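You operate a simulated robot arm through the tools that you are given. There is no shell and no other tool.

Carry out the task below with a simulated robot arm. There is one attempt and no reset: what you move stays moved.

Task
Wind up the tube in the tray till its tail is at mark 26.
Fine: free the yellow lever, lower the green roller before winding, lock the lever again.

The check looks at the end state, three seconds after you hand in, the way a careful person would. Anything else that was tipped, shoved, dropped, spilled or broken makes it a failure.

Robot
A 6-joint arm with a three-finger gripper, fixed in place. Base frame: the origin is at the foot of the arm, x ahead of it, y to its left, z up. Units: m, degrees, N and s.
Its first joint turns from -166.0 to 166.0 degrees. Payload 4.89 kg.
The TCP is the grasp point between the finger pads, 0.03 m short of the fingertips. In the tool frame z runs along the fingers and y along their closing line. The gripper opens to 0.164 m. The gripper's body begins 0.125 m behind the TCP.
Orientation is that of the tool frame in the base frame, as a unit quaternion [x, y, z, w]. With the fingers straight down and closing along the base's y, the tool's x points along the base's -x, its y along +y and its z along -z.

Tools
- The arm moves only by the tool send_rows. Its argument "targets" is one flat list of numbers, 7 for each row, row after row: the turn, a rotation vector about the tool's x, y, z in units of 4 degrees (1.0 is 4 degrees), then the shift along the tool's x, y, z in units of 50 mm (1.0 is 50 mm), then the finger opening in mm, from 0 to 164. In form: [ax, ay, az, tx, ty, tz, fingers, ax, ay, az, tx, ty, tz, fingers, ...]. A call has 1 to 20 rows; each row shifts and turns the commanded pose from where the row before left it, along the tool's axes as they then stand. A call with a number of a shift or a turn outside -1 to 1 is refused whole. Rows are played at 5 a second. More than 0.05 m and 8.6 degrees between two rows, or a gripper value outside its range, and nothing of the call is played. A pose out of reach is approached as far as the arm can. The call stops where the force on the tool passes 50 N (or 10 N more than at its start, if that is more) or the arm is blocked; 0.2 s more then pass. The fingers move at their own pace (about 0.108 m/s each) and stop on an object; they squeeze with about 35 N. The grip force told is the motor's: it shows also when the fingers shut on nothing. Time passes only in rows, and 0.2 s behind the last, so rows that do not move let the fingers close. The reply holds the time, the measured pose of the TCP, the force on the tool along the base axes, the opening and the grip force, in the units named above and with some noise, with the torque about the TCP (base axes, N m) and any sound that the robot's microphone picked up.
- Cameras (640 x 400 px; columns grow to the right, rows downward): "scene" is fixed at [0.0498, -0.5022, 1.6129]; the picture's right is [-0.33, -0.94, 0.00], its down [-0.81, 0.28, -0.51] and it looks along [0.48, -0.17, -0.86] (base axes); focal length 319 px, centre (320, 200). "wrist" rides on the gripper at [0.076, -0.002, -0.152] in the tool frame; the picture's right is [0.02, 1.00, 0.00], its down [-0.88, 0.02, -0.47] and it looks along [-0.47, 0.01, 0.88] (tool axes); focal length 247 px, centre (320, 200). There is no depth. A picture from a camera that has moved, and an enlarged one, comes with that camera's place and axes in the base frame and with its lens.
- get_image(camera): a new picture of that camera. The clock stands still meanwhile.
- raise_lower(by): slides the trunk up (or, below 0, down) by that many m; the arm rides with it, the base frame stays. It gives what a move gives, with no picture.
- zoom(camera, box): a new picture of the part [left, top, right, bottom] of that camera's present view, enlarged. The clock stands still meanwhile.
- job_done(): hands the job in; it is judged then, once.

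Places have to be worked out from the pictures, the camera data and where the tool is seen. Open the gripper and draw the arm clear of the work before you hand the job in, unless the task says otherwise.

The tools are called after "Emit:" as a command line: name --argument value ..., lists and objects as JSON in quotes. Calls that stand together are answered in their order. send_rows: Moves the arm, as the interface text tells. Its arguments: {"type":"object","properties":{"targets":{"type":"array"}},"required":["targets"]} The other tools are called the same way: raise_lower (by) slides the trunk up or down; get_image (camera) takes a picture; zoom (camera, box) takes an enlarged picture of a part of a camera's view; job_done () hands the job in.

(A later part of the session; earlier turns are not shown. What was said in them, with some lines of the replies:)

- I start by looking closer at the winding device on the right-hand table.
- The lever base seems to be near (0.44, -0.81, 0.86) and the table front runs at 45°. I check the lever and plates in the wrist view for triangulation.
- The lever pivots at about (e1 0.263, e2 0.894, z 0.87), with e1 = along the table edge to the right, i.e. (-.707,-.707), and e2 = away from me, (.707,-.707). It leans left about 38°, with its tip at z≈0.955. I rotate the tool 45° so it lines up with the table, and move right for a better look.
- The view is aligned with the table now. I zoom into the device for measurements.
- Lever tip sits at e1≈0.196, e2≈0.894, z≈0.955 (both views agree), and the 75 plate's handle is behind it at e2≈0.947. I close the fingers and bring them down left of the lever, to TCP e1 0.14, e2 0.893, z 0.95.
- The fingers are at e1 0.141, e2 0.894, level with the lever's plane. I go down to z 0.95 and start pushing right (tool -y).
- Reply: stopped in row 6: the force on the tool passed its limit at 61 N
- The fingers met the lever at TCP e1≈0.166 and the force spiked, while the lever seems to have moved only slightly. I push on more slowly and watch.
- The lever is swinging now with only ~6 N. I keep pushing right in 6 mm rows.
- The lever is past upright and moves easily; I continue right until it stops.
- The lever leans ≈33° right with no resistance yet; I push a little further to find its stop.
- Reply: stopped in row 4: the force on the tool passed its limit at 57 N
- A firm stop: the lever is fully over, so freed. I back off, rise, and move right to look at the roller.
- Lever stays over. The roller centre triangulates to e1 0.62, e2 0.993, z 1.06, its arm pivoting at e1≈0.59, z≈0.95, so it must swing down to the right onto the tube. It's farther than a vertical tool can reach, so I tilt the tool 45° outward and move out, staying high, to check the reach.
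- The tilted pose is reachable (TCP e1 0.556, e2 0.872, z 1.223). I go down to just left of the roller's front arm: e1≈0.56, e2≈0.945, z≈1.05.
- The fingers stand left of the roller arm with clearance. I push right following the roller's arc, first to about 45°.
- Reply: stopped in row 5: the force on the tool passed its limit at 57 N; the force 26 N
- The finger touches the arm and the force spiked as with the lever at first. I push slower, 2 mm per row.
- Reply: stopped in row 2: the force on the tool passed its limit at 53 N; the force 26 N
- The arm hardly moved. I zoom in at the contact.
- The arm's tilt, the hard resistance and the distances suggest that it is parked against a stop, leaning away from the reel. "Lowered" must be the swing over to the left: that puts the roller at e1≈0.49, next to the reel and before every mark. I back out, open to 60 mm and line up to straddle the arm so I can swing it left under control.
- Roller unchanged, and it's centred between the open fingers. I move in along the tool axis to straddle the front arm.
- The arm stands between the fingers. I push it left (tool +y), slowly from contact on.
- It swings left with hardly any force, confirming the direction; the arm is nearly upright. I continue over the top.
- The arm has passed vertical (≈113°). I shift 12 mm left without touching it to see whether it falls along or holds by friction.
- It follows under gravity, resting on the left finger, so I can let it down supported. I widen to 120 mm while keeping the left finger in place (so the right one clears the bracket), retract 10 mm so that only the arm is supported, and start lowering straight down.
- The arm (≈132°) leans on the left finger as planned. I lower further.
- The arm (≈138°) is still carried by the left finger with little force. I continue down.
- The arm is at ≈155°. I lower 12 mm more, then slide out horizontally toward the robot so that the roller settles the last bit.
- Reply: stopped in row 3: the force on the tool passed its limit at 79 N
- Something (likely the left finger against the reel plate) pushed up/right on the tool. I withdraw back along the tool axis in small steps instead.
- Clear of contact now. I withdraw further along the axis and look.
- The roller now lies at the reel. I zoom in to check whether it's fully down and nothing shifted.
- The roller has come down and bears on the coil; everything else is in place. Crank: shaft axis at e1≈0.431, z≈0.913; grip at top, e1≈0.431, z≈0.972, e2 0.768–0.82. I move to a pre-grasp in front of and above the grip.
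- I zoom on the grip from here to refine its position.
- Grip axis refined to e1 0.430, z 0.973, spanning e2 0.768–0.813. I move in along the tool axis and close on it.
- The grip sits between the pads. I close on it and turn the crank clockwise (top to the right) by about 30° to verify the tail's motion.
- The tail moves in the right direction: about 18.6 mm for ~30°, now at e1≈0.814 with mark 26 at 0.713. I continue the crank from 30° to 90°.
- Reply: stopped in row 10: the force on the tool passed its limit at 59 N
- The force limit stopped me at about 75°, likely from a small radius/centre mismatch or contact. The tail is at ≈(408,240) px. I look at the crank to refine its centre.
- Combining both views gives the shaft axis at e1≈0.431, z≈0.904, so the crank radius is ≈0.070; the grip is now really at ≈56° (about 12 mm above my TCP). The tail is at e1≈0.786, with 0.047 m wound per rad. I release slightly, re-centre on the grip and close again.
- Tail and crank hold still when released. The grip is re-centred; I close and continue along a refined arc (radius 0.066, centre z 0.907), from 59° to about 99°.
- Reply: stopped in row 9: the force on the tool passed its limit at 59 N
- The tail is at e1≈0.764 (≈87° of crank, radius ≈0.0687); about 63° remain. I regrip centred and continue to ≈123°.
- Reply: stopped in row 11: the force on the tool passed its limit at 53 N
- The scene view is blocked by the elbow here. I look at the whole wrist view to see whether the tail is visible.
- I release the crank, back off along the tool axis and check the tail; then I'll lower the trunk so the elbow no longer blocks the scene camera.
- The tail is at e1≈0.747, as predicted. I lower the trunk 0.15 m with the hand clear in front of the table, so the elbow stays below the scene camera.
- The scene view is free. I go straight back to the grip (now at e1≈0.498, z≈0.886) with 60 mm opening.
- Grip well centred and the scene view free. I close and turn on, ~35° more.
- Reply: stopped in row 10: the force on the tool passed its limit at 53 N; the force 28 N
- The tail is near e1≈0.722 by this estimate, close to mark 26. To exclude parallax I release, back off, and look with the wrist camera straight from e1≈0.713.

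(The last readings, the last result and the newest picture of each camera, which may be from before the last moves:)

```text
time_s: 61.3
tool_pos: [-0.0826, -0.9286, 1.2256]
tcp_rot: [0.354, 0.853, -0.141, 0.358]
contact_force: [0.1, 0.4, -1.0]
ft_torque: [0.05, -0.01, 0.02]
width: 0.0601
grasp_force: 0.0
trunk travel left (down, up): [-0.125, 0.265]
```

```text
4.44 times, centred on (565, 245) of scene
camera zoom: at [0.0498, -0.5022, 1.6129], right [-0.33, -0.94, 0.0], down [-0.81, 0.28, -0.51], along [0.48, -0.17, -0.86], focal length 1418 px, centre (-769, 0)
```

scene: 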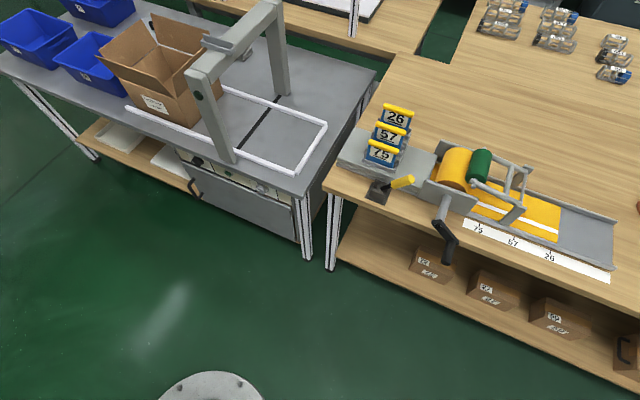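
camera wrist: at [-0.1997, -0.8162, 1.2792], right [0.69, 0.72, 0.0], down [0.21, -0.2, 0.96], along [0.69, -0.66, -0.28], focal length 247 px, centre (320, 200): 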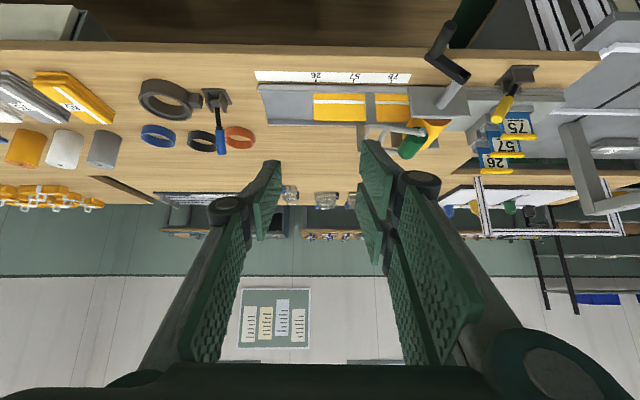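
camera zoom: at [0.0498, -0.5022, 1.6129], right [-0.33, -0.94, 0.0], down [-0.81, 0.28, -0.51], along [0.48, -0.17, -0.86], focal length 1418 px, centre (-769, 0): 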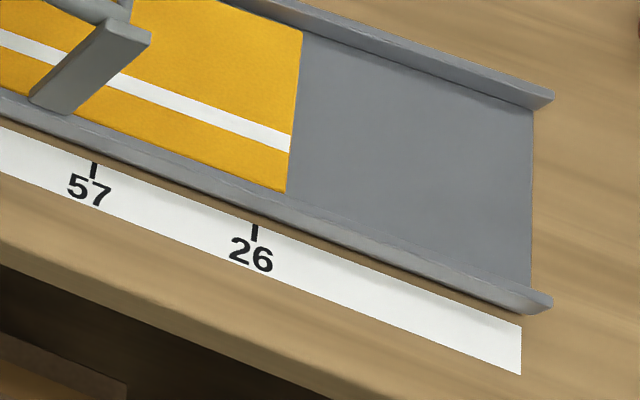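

With the camera nearly in line with mark 26, the tail is still ≈6–7 mm short (right of the mark); that's about 8° of crank. I go back to the grip (e1≈0.482, z≈0.8545).

Emit:
send_rows --targets '[0, 0, 0, 0.341, 0.5825, 0.349, 60, 0, 0, 0, 0.341, 0.5825, 0.349, 60, 0, 0, 0, 0.341, 0.5825, 0.349, 60, 0, 0, 0, 0.341, 0.5825, 0.349, 60, 0, 0, 0, 0.341, 0.5825, 0.349, 60, 0, 0, 0, 0.341, 0.5825, 0.349, 60, 0, 0, 0, 0.341, 0.5825, 0.349, 60, 0, 0, 0, 0.341, 0.5825, 0.349, 60, 0, 0, 0, 0, 0, 0.83, 60, 0, 0, 0, 0, 0, 0.83, 60, 0, 0, 0, 0, 0, 0.83, 60, 0, 0, 0, 0, 0, 0.83, 60, 0, 0, 0, 0, 0, 0.83, 60, 0, 0, 0, 0, 0, 0.8, 60, 0, 0, 0, 0, 0, 0, 60]'

Emit:
zoom --camera "wrist" --box '[220, 90, 420, 230]'

Emit:
zoom --camera "scene" --box '[400, 160, 520, 260]'

```text
time_s: 64.5
tool_pos: [0.2102, -0.8859, 0.8592]
tcp_rot: [0.352, 0.853, -0.14, 0.359]
contact_force: [-0.4, 0.3, 0.5]
ft_torque: [-0.05, -0.04, -0.01]
width: 0.0601
grasp_force: 0.0
trunk travel left (down, up): [-0.125, 0.265]
```

```text
2.86 times, centred on (320, 160) of wrist
camera zoom: at [0.0939, -0.7736, 0.9124], right [0.69, 0.72, 0.0], down [0.21, -0.19, 0.96], along [0.69, -0.67, -0.28], focal length 706 px, centre (320, 314)
```

zoom: 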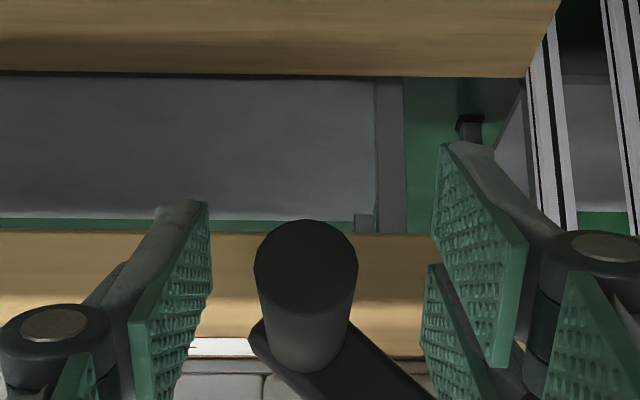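

```text
4.00 times, centred on (460, 210) of scene
camera zoom: at [0.0498, -0.5022, 1.6129], right [-0.33, -0.94, 0.0], down [-0.81, 0.28, -0.51], along [0.48, -0.17, -0.86], focal length 1276 px, centre (-240, 160)
```

zoom: 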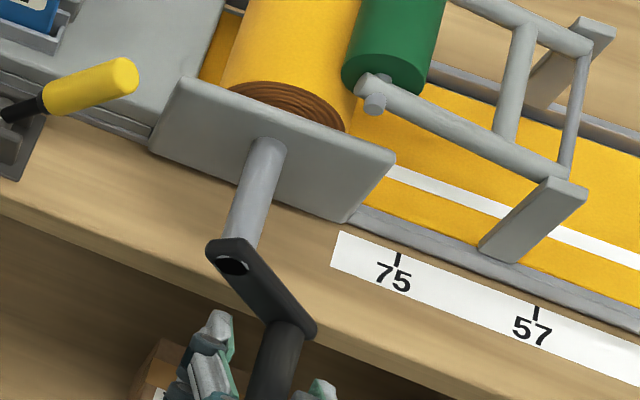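

The grip is ~3 mm right and ~4 mm below centre; I correct, close, and turn about 8°.

Emit:
send_rows --targets '[0, 0, 0, 0.057, -0.06, 0.057, 60, 0, 0, 0, 0, 0, 0, 0, 0, 0, 0, 0, 0, 0, 0, 0, 0, 0, 0, 0, 0, 0, 0, 0, 0, 0.0225, 0.036, 0.0225, 0, 0, 0, 0, 0.0225, 0.036, 0.0225, 0, 0, 0, 0, 0.021, 0.039, 0.021, 0, 0, 0, 0, 0.021, 0.039, 0.021, 0]'

Emit:
zoom --camera "scene" --box '[500, 200, 630, 290]'

Emit:
zoom --camera "wrist" --box '[220, 90, 420, 230]'

```text
time_s: 66.3
tool_pos: [0.2139, -0.8835, 0.8493]
tcp_rot: [0.354, 0.853, -0.141, 0.357]
contact_force: [-11.2, -19.6, -17.6]
ft_torque: [0.37, 0.01, 0.34]
width: 0.0228
grasp_force: 44.7
trunk travel left (down, up): [-0.125, 0.265]
```

```text
4.44 times, centred on (565, 245) of scene
camera zoom: at [0.0498, -0.5022, 1.6129], right [-0.33, -0.94, 0.0], down [-0.81, 0.28, -0.51], along [0.48, -0.17, -0.86], focal length 1418 px, centre (-769, 0)
```

zoom: 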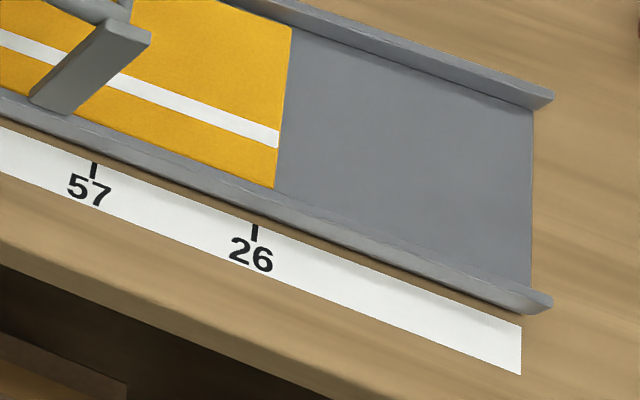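

```text
2.86 times, centred on (320, 160) of wrist
camera zoom: at [0.0963, -0.771, 0.902], right [0.69, 0.72, 0.0], down [0.21, -0.2, 0.96], along [0.69, -0.67, -0.29], focal length 706 px, centre (320, 314)
```

zoom: 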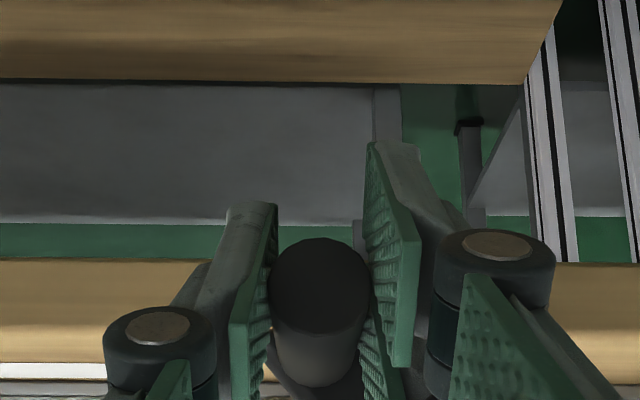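

The tail moved ≈6 mm, to where mark 26 should be. I release, back off, and verify from the in-line viewpoint again.

Emit:
send_rows --targets '[0, 0, 0, 0, 0, 0, 60, 0, 0, 0, 0, 0, 0, 60, 0, 0, 0, 0, 0, -0.5, 60, 0, 0, 0, 0, 0, -0.9, 60, 0, 0, 0, 0, 0, -0.9, 60, 0, 0, 0, 0, 0, -0.9, 60, 0, 0, 0, 0, 0, -0.9, 60, 0, 0, 0, 0, 0, -0.9, 60, 0, 0, 0, -0.354, -0.585, -0.354, 60, 0, 0, 0, -0.354, -0.585, -0.354, 60, 0, 0, 0, -0.354, -0.585, -0.354, 60, 0, 0, 0, -0.354, -0.585, -0.354, 60, 0, 0, 0, -0.354, -0.585, -0.354, 60, 0, 0, 0, -0.354, -0.585, -0.354, 60, 0, 0, 0, -0.354, -0.585, -0.354, 60, 0, 0, 0, -0.354, -0.585, -0.354, 60, 0, 0, 0, 0, 0, 0, 60]'

Emit:
zoom --camera "wrist" --box '[290, 60, 350, 130]'

Emit:
zoom --camera "scene" --box '[500, 200, 630, 290]'

Emit:
get_image --camera "scene"

```text
time_s: 69.9
tool_pos: [-0.0811, -0.9273, 1.2244]
tcp_rot: [0.355, 0.852, -0.142, 0.358]
contact_force: [-0.3, -0.4, 0.2]
ft_torque: [0.03, 0.02, 0.01]
width: 0.0598
grasp_force: 0.0
trunk travel left (down, up): [-0.125, 0.265]
```

```text
5.71 times, centred on (320, 95) of wrist
camera zoom: at [-0.1978, -0.8141, 1.2768], right [0.69, 0.72, 0.0], down [0.21, -0.2, 0.96], along [0.69, -0.67, -0.28], focal length 1411 px, centre (320, 800)
```

zoom: 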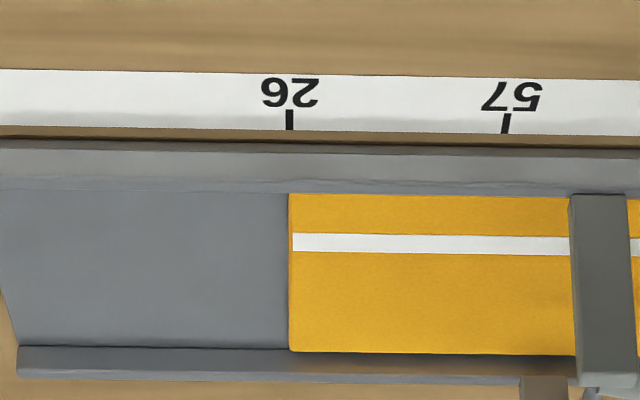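

```text
4.44 times, centred on (565, 245) of scene
camera zoom: at [0.0498, -0.5022, 1.6129], right [-0.33, -0.94, 0.0], down [-0.81, 0.28, -0.51], along [0.48, -0.17, -0.86], focal length 1418 px, centre (-769, 0)
```

zoom: 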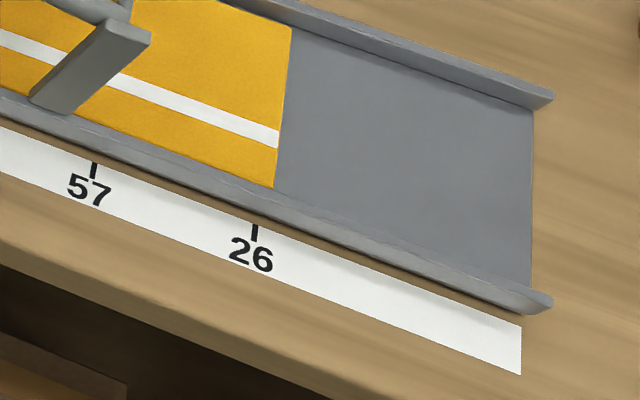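

```text
taken
```

scene: 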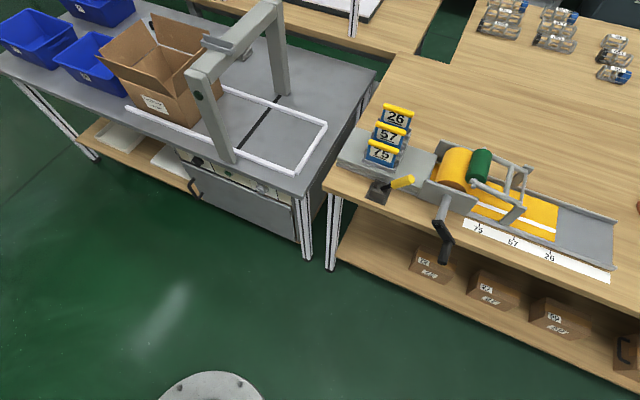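

The tail lines up with the tick of mark 26 within about a millimetre. Next is locking the lever: I close the fingers and move in front of the lever, to its right (e1≈0.335), still tilted.

Emit:
send_rows --targets '[0, 0, 0, 0.038, 0.756, 0.44, 0, 0, 0, 0, 0.038, 0.756, 0.44, 0, 0, 0, 0, 0.038, 0.756, 0.44, 0, 0, 0, 0, 0.038, 0.756, 0.44, 0, 0, 0, 0, 0.038, 0.756, 0.44, 0, 0, 0, 0, 0.038, 0.756, 0.44, 0, 0, 0, 0, 0.038, 0.756, 0.44, 0, 0, 0, 0, 0.038, 0.756, 0.44, 0, 0, 0, 0, 0.038, 0.756, 0.44, 0, 0, 0, 0, 0.038, 0.756, 0.44, 0, 0, 0, 0, 0, 0, 0, 0]'

Emit:
get_image --camera "wrist"

Emit:
get_image --camera "scene"

```text
time_s: 72.3
tool_pos: [0.2891, -0.7576, 1.0602]
tcp_rot: [0.354, 0.853, -0.142, 0.357]
contact_force: [0.3, -0.3, -0.1]
ft_torque: [0.02, -0.05, 0.04]
width: 0.0
grasp_force: 35.5
trunk travel left (down, up): [-0.125, 0.265]
```

```text
taken
camera wrist: at [0.1732, -0.6449, 1.1125], right [0.69, 0.72, 0.0], down [0.21, -0.2, 0.96], along [0.69, -0.67, -0.28], focal length 247 px, centre (320, 200)
```

wrist: 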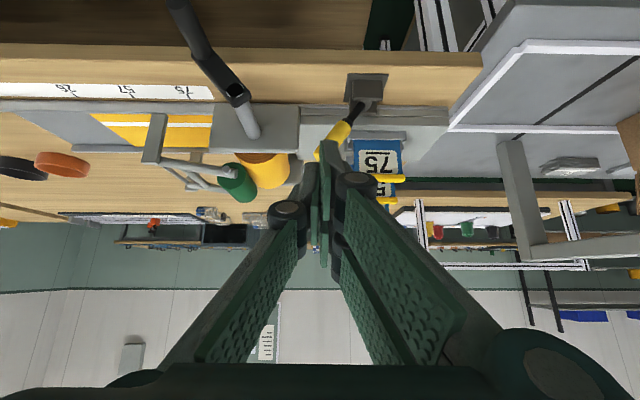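

```text
taken
```

scene: 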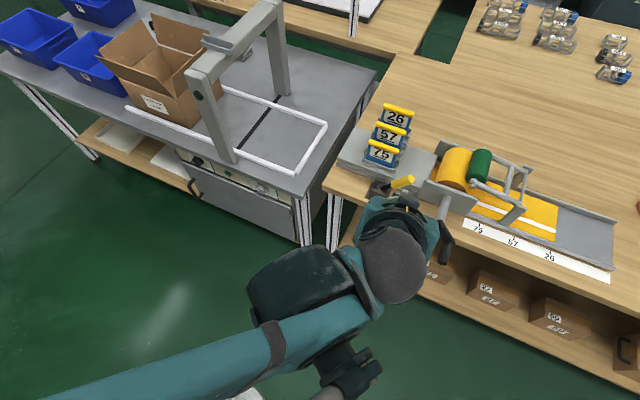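

I zoom to refine the lever's position before moving in.

Emit:
zoom --camera "wrist" --box '[260, 60, 420, 180]'

Emit:
zoom --camera "scene" --box '[360, 150, 460, 220]'

```text
3.33 times, centred on (340, 120) of wrist
camera zoom: at [0.1732, -0.6449, 1.1125], right [0.69, 0.72, 0.0], down [0.21, -0.2, 0.96], along [0.69, -0.67, -0.28], focal length 823 px, centre (253, 467)
```

zoom: 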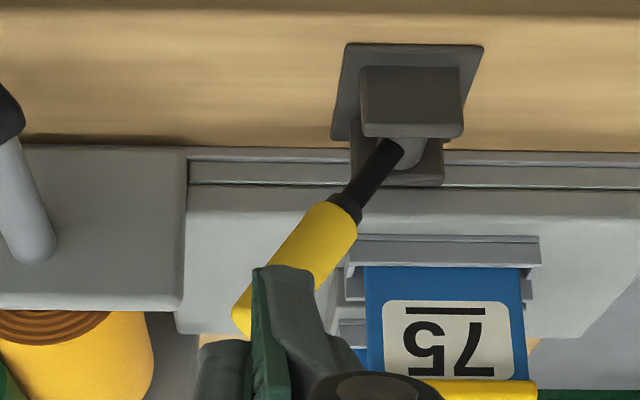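

```text
5.71 times, centred on (410, 185) of scene
camera zoom: at [0.0498, -0.5022, 1.6129], right [-0.33, -0.94, 0.0], down [-0.81, 0.28, -0.51], along [0.48, -0.17, -0.86], focal length 1823 px, centre (-194, 286)
```

zoom: 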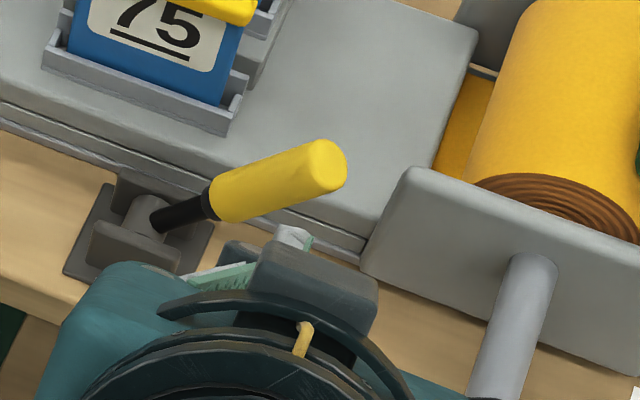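

Lever tip confirmed at e1 0.331, z 0.958; the reel plate starts at e1≈0.36. I slide the fingertips in under the leaning lever's right side: TCP e1 0.340, e2 0.88, z 0.905.

Emit:
send_rows --targets '[0, 0, 0, 0.035, -0.029, 0.695, 0, 0, 0, 0, 0.035, -0.029, 0.695, 0, 0, 0, 0, 0.035, -0.029, 0.695, 0, 0, 0, 0, 0.035, -0.029, 0.695, 0, 0, 0, 0, 0.035, -0.029, 0.695, 0, 0, 0, 0, 0.035, -0.029, 0.695, 0]'

Emit:
get_image --camera "wrist"

Emit:
zoom --camera "scene" --box '[360, 150, 460, 220]'

```text
time_s: 73.5
tool_pos: [0.3595, -0.8357, 0.9389]
tcp_rot: [0.354, 0.853, -0.141, 0.358]
contact_force: [-1.2, 1.6, 1.6]
ft_torque: [-0.04, 0.0, -0.06]
width: 0.0
grasp_force: 35.4
trunk travel left (down, up): [-0.125, 0.265]
stopped in row 5: the force on the tool passed its limit at 68 N (the readings are from after the stop); the commanded pose is now the measured one
```

```text
taken
camera wrist: at [0.2431, -0.7239, 0.9924], right [0.69, 0.72, 0.0], down [0.21, -0.2, 0.96], along [0.69, -0.67, -0.29], focal length 247 px, centre (320, 200)
```

wrist: 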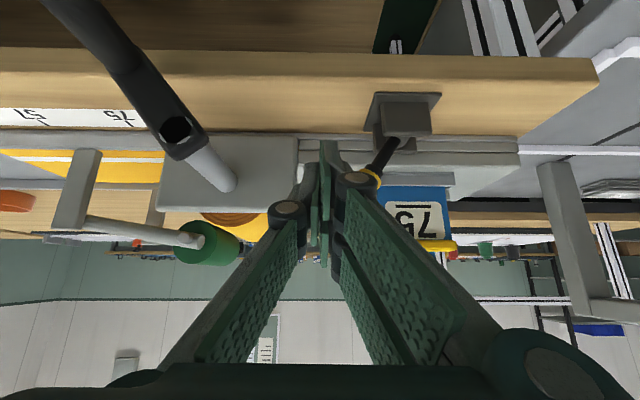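

```text
5.71 times, centred on (410, 185) of scene
camera zoom: at [0.0498, -0.5022, 1.6129], right [-0.33, -0.94, 0.0], down [-0.81, 0.28, -0.51], along [0.48, -0.17, -0.86], focal length 1823 px, centre (-194, 286)
```

zoom: 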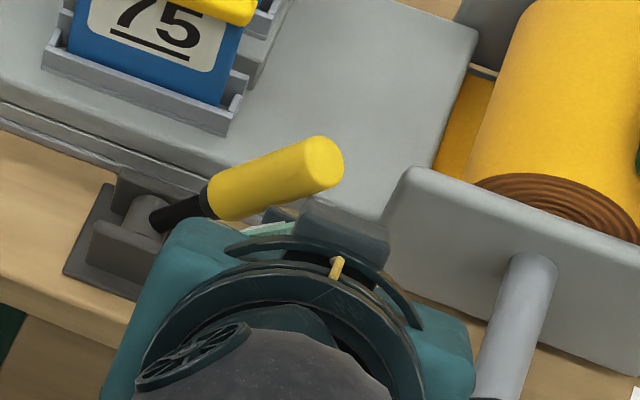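

The finger knuckles are wider at TCP level than I assumed and touched the lever's front; nothing shifted noticeably. I back out, return the tool to vertical, and open to 70 mm to straddle the lever from above and push with the right finger's inner face.

Emit:
send_rows --targets '[0, 0, 0, 0, 0, -0.4, 0, 0, 0, 0, 0, 0, -0.9, 0, 0, 0, 0, 0, 0, -0.9, 0, 0, 0, 0, 0, 0, -0.9, 70, 0, 0, 0, 0, 0, -0.9, 70, 0, 0, 0, 0, 0, -0.9, 70, 0, 0.9375, 0, 0, 0, 0, 70, 0, 0.9375, 0, 0, 0, 0, 70, 0, 0.9375, 0, 0, 0, 0, 70, 0, 0.9375, 0, 0, 0, 0, 70, 0, 0.9375, 0, 0, 0, 0, 70, 0, 0.9375, 0, 0, 0, 0, 70, 0, 0.9375, 0, 0, 0, 0, 70, 0, 0.9375, 0, 0, 0, 0, 70, 0, 0.9375, 0, 0, 0, 0, 70, 0, 0.9375, 0, 0, 0, 0, 70, 0, 0.9375, 0, 0, 0, 0, 70, 0, 0.9375, 0, 0, 0, 0, 70, 0, 0, 0, 0, 0, 0, 70]'

Emit:
get_image --camera "wrist"

Emit:
get_image --camera "scene"

```text
time_s: 77.5
tool_pos: [0.2356, -0.7163, 1.1125]
tcp_rot: [0.382, 0.924, 0.005, 0.004]
contact_force: [-0.1, -0.3, -0.1]
ft_torque: [0.0, -0.01, 0.02]
width: 0.0699
grasp_force: 0.1
trunk travel left (down, up): [-0.125, 0.265]
```

```text
taken
camera wrist: at [0.1787, -0.6646, 1.2633], right [0.69, 0.72, 0.01], down [0.63, -0.61, 0.47], along [0.35, -0.32, -0.88], focal length 247 px, centre (320, 200)
```

wrist: 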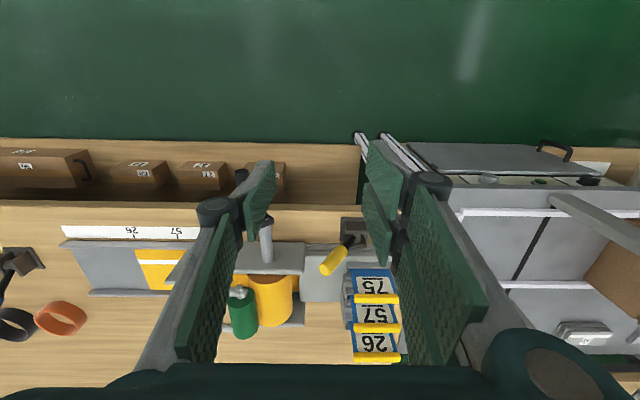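

```text
taken
```

scene: 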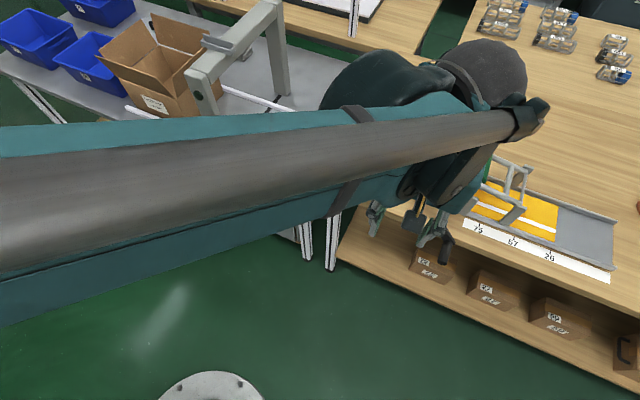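

Tool is vertical again. I move above the lever: TCP e1 0.315, e2 0.884, z 1.05.

Emit:
send_rows --targets '[0, 0, 0, -0.703, 0.083, 0.208, 70, 0, 0, 0, -0.703, 0.083, 0.208, 70, 0, 0, 0, -0.703, 0.083, 0.208, 70, 0, 0, 0, -0.703, 0.083, 0.208, 70, 0, 0, 0, -0.703, 0.083, 0.208, 70, 0, 0, 0, -0.703, 0.083, 0.208, 70, 0, 0, 0, 0, 0, 0, 70]'

Emit:
get_image --camera "wrist"

Emit:
zoom --camera "scene" --box '[360, 150, 460, 220]'

```text
time_s: 79.1
tool_pos: [0.4044, -0.8463, 1.048]
tcp_rot: [0.382, 0.924, 0.006, 0.003]
contact_force: [-0.2, -0.8, -0.7]
ft_torque: [0.02, 0.02, -0.05]
width: 0.0701
grasp_force: 0.0
trunk travel left (down, up): [-0.125, 0.265]
```

```text
taken
camera wrist: at [0.3477, -0.7949, 1.2007], right [0.69, 0.72, 0.01], down [0.63, -0.61, 0.47], along [0.35, -0.32, -0.88], focal length 247 px, centre (320, 200)
```

wrist: 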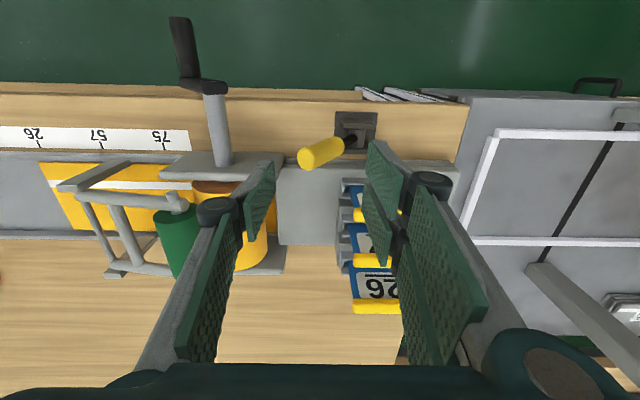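

```text
5.71 times, centred on (410, 185) of scene
camera zoom: at [0.0498, -0.5022, 1.6129], right [-0.33, -0.94, 0.0], down [-0.81, 0.28, -0.51], along [0.48, -0.17, -0.86], focal length 1823 px, centre (-194, 286)
```

zoom: 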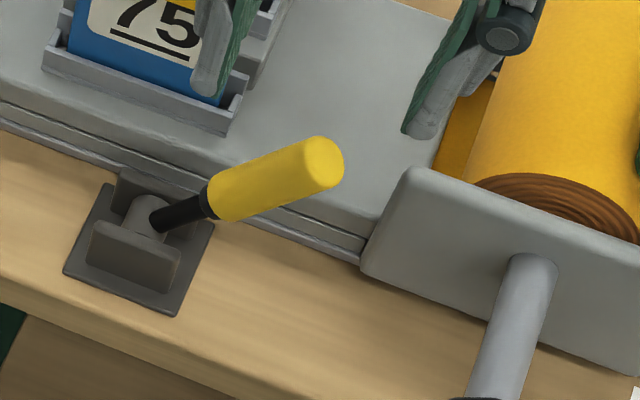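

The lever's tip is between the open fingers. I go down to z≈0.965.

Emit:
send_rows --targets '[0, 0, 0, 0, 0, 0.42, 70, 0, 0, 0, 0, 0, 0.42, 70, 0, 0, 0, 0, 0, 0.42, 70, 0, 0, 0, 0, 0, 0.4, 70]'

Emit:
get_image --camera "wrist"

Emit:
zoom --camera "scene" --box '[360, 150, 460, 220]'

```text
time_s: 80.1
tool_pos: [0.4045, -0.8457, 0.9666]
tcp_rot: [0.382, 0.924, 0.006, 0.003]
contact_force: [0.0, 0.7, -0.3]
ft_torque: [-0.06, 0.0, 0.0]
width: 0.0697
grasp_force: 0.0
trunk travel left (down, up): [-0.125, 0.265]
```

```text
taken
camera wrist: at [0.3472, -0.7941, 1.1185], right [0.69, 0.72, 0.01], down [0.63, -0.61, 0.48], along [0.35, -0.32, -0.88], focal length 247 px, centre (320, 200)
```

wrist: 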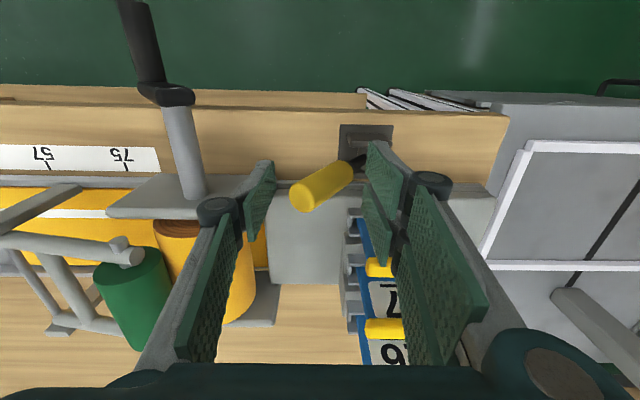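

```text
5.71 times, centred on (410, 185) of scene
camera zoom: at [0.0498, -0.5022, 1.6129], right [-0.33, -0.94, 0.0], down [-0.81, 0.28, -0.51], along [0.48, -0.17, -0.86], focal length 1823 px, centre (-194, 286)
```

zoom: 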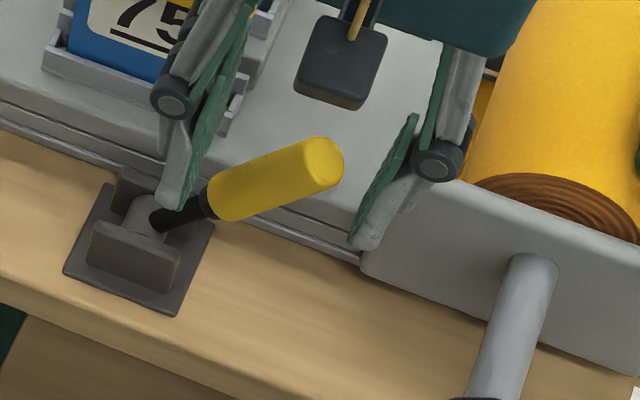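

The fingers straddle the lever cleanly. I push it left slowly (tool +y).

Emit:
send_rows --targets '[0, 0, 0, 0, 0.06, 0, 70, 0, 0, 0, 0, 0.06, 0, 70, 0, 0, 0, 0, 0.06, 0, 70, 0, 0, 0, 0, 0.08, 0, 70, 0, 0, 0, 0, 0.08, 0, 70, 0, 0, 0, 0, 0.1, 0, 70, 0, 0, 0, 0, 0.1, 0, 70, 0, 0, 0, 0, 0.1, 0, 70, 0, 0, 0, 0, 0.1, 0, 70]'

Emit:
zoom --camera "scene" --box '[360, 150, 460, 220]'

Emit:
get_image --camera "wrist"

```text
time_s: 82.1
tool_pos: [0.4303, -0.8199, 0.9676]
tcp_rot: [0.381, 0.924, 0.005, 0.004]
contact_force: [-0.5, -1.6, 0.3]
ft_torque: [0.02, -0.01, 0.04]
width: 0.0709
grasp_force: 0.6
trunk travel left (down, up): [-0.125, 0.265]
```

```text
5.71 times, centred on (410, 185) of scene
camera zoom: at [0.0498, -0.5022, 1.6129], right [-0.33, -0.94, 0.0], down [-0.81, 0.28, -0.51], along [0.48, -0.17, -0.86], focal length 1823 px, centre (-194, 286)
```

zoom: 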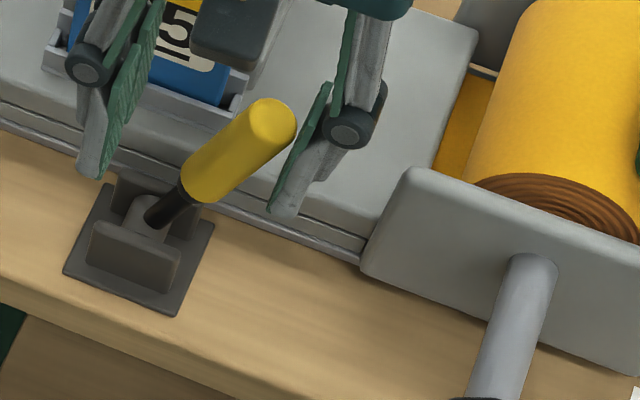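

```text
taken
camera wrist: at [0.3737, -0.7679, 1.1185], right [0.69, 0.72, 0.01], down [0.63, -0.61, 0.48], along [0.35, -0.32, -0.88], focal length 247 px, centre (320, 200)
```

wrist: 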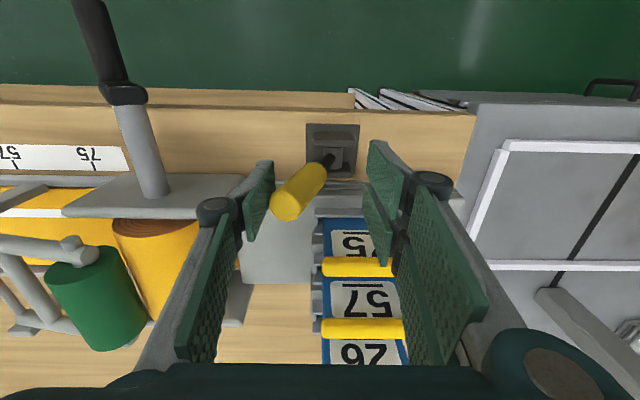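

It swings back with little force. I continue left.

Emit:
send_rows --targets '[0, 0, 0, 0, 0.1, 0, 70, 0, 0, 0, 0, 0.1, 0, 70, 0, 0, 0, 0, 0.1, 0, 70, 0, 0, 0, 0, 0.1, 0, 70, 0, 0, 0, 0, 0.1, 0, 70, 0, 0, 0, 0, 0.1, 0, 70, 0, 0, 0, 0, 0.1, 0, 70, 0, 0, 0, 0, 0.1, 0, 70, 0, 0, 0, 0, 0.1, 0, 70, 0, 0, 0, 0, 0.1, 0, 70]'

Emit:
zoom --camera "scene" --box '[345, 150, 405, 210]'

Emit:
get_image --camera "wrist"

```text
time_s: 84.3
tool_pos: [0.4652, -0.7852, 0.966]
tcp_rot: [0.383, 0.924, 0.005, 0.002]
contact_force: [-0.6, -0.4, 0.9]
ft_torque: [-0.01, 0.06, -0.04]
width: 0.0705
grasp_force: 0.5
trunk travel left (down, up): [-0.125, 0.265]
```

```text
6.67 times, centred on (375, 180) of scene
camera zoom: at [0.0498, -0.5022, 1.6129], right [-0.33, -0.94, 0.0], down [-0.81, 0.28, -0.51], along [0.48, -0.17, -0.86], focal length 2127 px, centre (-47, 333)
```

zoom: 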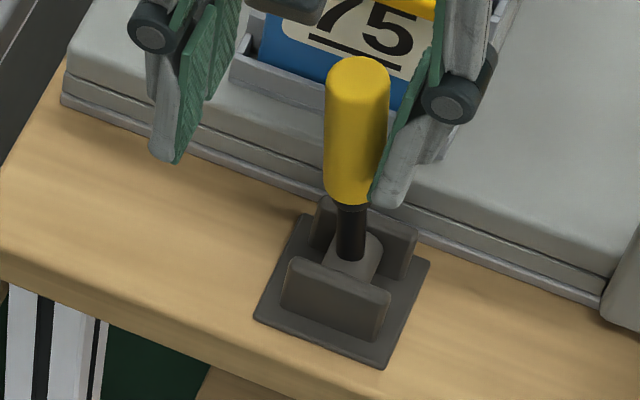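

```text
taken
camera wrist: at [0.4083, -0.7326, 1.1191], right [0.69, 0.72, 0.01], down [0.63, -0.61, 0.48], along [0.35, -0.32, -0.88], focal length 247 px, centre (320, 200)
```

wrist: 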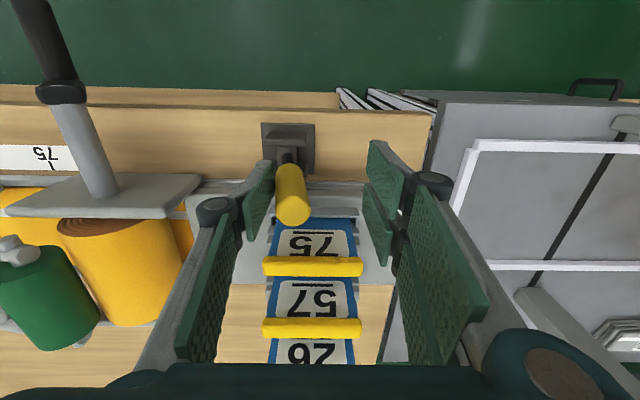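

Just past upright. I continue slowly until it reaches its stop on the left.

Emit:
send_rows --targets '[0, 0, 0, 0, 0.08, 0, 70, 0, 0, 0, 0, 0.08, 0, 70, 0, 0, 0, 0, 0.08, 0, 70, 0, 0, 0, 0, 0.08, 0, 70, 0, 0, 0, 0, 0.08, 0, 70, 0, 0, 0, 0, 0.08, 0, 70, 0, 0, 0, 0, 0.08, 0, 70]'

Emit:
zoom --camera "scene" --box '[345, 150, 405, 210]'

Emit:
get_image --camera "wrist"

```text
time_s: 85.9
tool_pos: [0.486, -0.7658, 0.9678]
tcp_rot: [0.382, 0.924, 0.005, 0.003]
contact_force: [0.0, -0.3, -0.1]
ft_torque: [0.01, -0.02, -0.01]
width: 0.0706
grasp_force: 0.3
trunk travel left (down, up): [-0.125, 0.265]
```

```text
6.67 times, centred on (375, 180) of scene
camera zoom: at [0.0498, -0.5022, 1.6129], right [-0.33, -0.94, 0.0], down [-0.81, 0.28, -0.51], along [0.48, -0.17, -0.86], focal length 2127 px, centre (-47, 333)
```

zoom: 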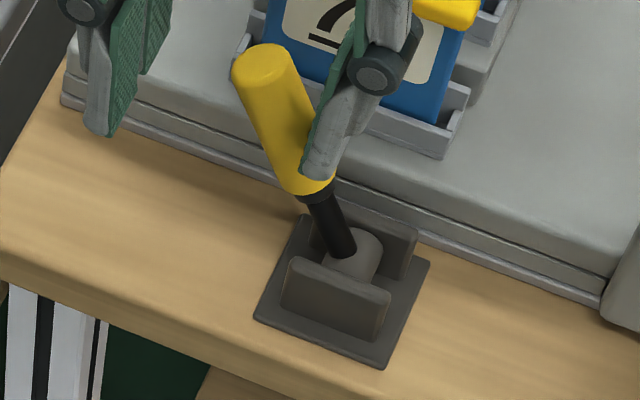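

```text
taken
camera wrist: at [0.4282, -0.7129, 1.1198], right [0.69, 0.72, 0.01], down [0.63, -0.61, 0.48], along [0.35, -0.32, -0.88], focal length 247 px, centre (320, 200)
```

wrist: 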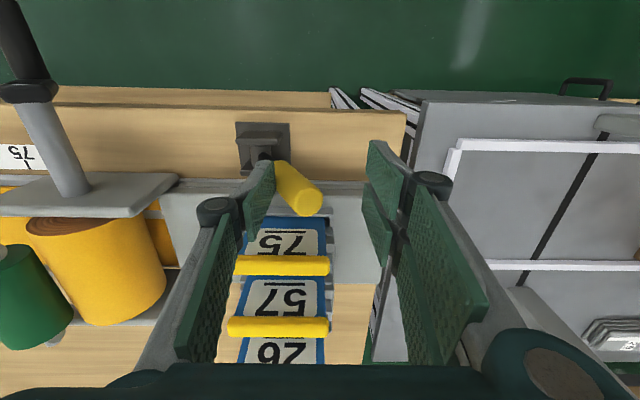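

The tip (263,65 px) is still short of its original locked place (228,65 px). I push on to the stop.

Emit:
send_rows --targets '[0, 0, 0, 0, 0.06, 0, 70, 0, 0, 0, 0, 0.06, 0, 70, 0, 0, 0, 0, 0.06, 0, 70, 0, 0, 0, 0, 0.06, 0, 70, 0, 0, 0, 0, 0.06, 0, 70, 0, 0, 0, 0, 0.06, 0, 70]'

Emit:
zoom --camera "scene" --box '[345, 150, 405, 210]'

```text
time_s: 87.3
tool_pos: [0.4977, -0.7536, 0.9672]
tcp_rot: [0.383, 0.924, 0.005, 0.003]
contact_force: [-8.2, -11.8, 0.3]
ft_torque: [-0.37, 0.25, -0.06]
width: 0.0755
grasp_force: 6.6
trunk travel left (down, up): [-0.125, 0.265]
```

```text
6.67 times, centred on (375, 180) of scene
camera zoom: at [0.0498, -0.5022, 1.6129], right [-0.33, -0.94, 0.0], down [-0.81, 0.28, -0.51], along [0.48, -0.17, -0.86], focal length 2127 px, centre (-47, 333)
```

zoom: 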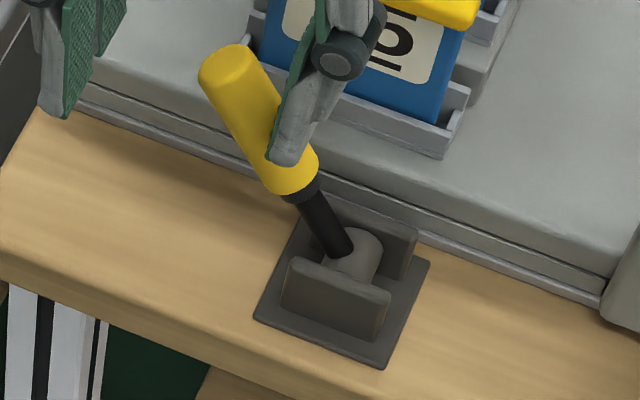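

The lever is back at its original locked place (tip at 228,65 px), with the stop felt (~14 N). I ease off, rise, and draw back.

Emit:
send_rows --targets '[0, 0, 0, 0, -0.1, 0, 70, 0, 0, 0, 0, -0.04, -0.3, 70, 0, 0, 0, 0, 0, -0.9, 70, 0, 0, 0, 0, 0, -0.9, 70, 0, 0, 0, 0, 0, -0.9, 70, 0, 0, 0, 0, 0, -0.9, 70, 0, 0, 0, 0, 0, -0.9, 90, 0, 0, 0, 0.9, 0, 0, 120, 0, 0, 0, 0.9, 0, 0, 120, 0, 0, 0, 0.9, 0, 0, 120, 0, 0, 0, 0.9, 0, 0, 120, 0, 0, 0, 0.9, 0, 0, 120, 0, 0, 0, 0.9, 0, 0, 120, 0, 0, 0, 0.6, 0.6, 0, 120, 0, 0, 0, 0, 0.9, 0, 120, 0, 0, 0, 0, 0.9, 0, 120]'

Emit:
get_image --camera "scene"

Emit:
get_image --camera "wrist"

```text
time_s: 90.7
tool_pos: [0.3613, -0.4629, 1.2082]
tcp_rot: [0.382, 0.924, 0.005, 0.003]
contact_force: [-0.9, -1.1, 0.8]
ft_torque: [0.07, -0.23, 0.01]
width: 0.1202
grasp_force: 0.0
trunk travel left (down, up): [-0.125, 0.265]
```

```text
taken
```

scene: 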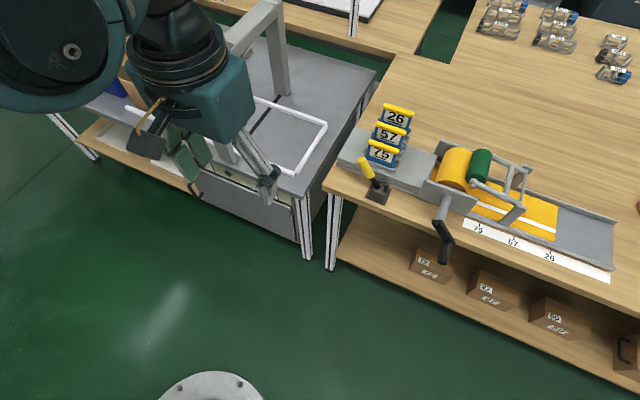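

```text
taken
camera wrist: at [0.3057, -0.4111, 1.3604], right [0.69, 0.72, 0.01], down [0.63, -0.61, 0.48], along [0.35, -0.32, -0.88], focal length 247 px, centre (320, 200)
```

wrist: 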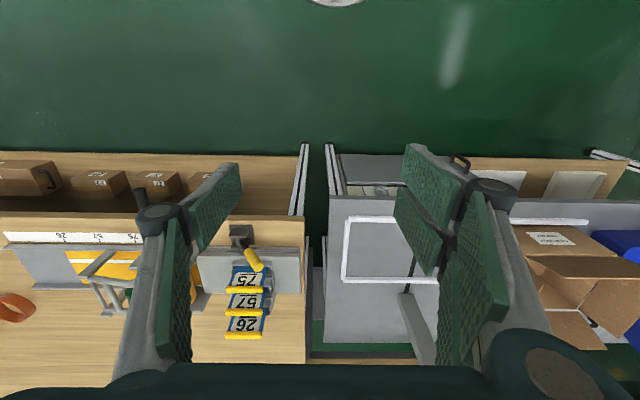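

The arm is clear. A last check of tail, lever and roller.

Emit:
zoom --camera "scene" --box '[500, 200, 630, 290]'

Emit:
zoom --camera "scene" --box '[330, 90, 540, 270]'

Emit:
zoom --camera "scene" --box '[345, 150, 405, 210]'

```text
4.44 times, centred on (565, 245) of scene
camera zoom: at [0.0498, -0.5022, 1.6129], right [-0.33, -0.94, 0.0], down [-0.81, 0.28, -0.51], along [0.48, -0.17, -0.86], focal length 1418 px, centre (-769, 0)
```

zoom: 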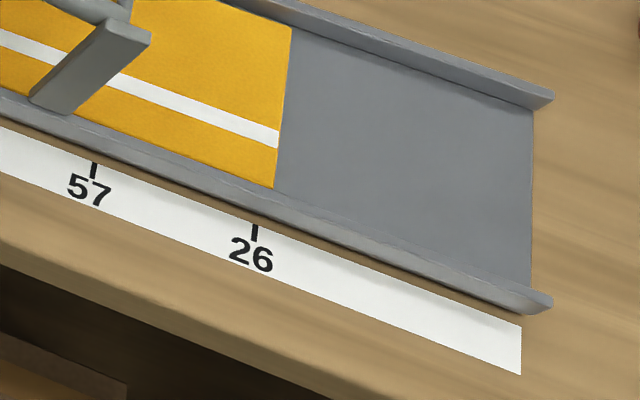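

```text
2.22 times, centred on (435, 180) of scene
camera zoom: at [0.0498, -0.5022, 1.6129], right [-0.33, -0.94, 0.0], down [-0.81, 0.28, -0.51], along [0.48, -0.17, -0.86], focal length 709 px, centre (64, 244)
```

zoom: 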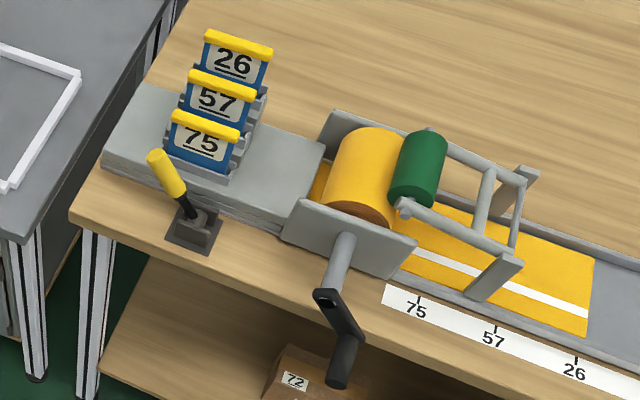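

```text
6.67 times, centred on (375, 180) of scene
camera zoom: at [0.0498, -0.5022, 1.6129], right [-0.33, -0.94, 0.0], down [-0.81, 0.28, -0.51], along [0.48, -0.17, -0.86], focal length 2127 px, centre (-47, 333)
```

zoom: 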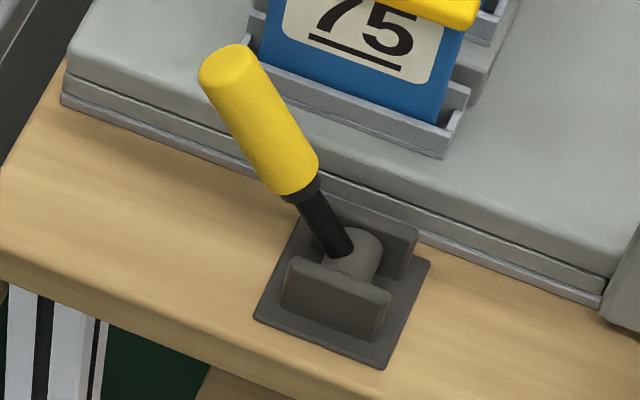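

The lever is locked in its original place, the roller is down on the coil, the tail is at mark 26, the plates are undisturbed, and the gripper is open and clear. I hand in.

Emit:
job_done

```text
The job is handed in.
```

I wound up the tube until its tail sat at mark 26, and handed the job in. Seen from straight in line with the mark, the tail was within about a millimetre of it.

- **Yellow lever:** freed before anything else. It is now locked again, at its original position against the stop.
- **Green roller:** lowered before winding. It swings over to the left and now rests on the coil. I first pushed it the wrong way, against its stop, but saw no change from that.
- **Crank:** released, and the tail did not move after I let go or after I locked the lever.
- **Contacts along the way:** the force limit stopped the arm several times. Most stops came while working the lever, roller or crank. Once the open gripper touched something beside the reel, probably the reel plate. Later the closed fingers bumped the lever while I was moving in to lock it. In the last pictures I saw nothing knocked over, shifted or damaged.

The gripper is open and the arm is clear of the table. I left the trunk 0.15 m lower than it started, because the arm was blocking the scene camera.
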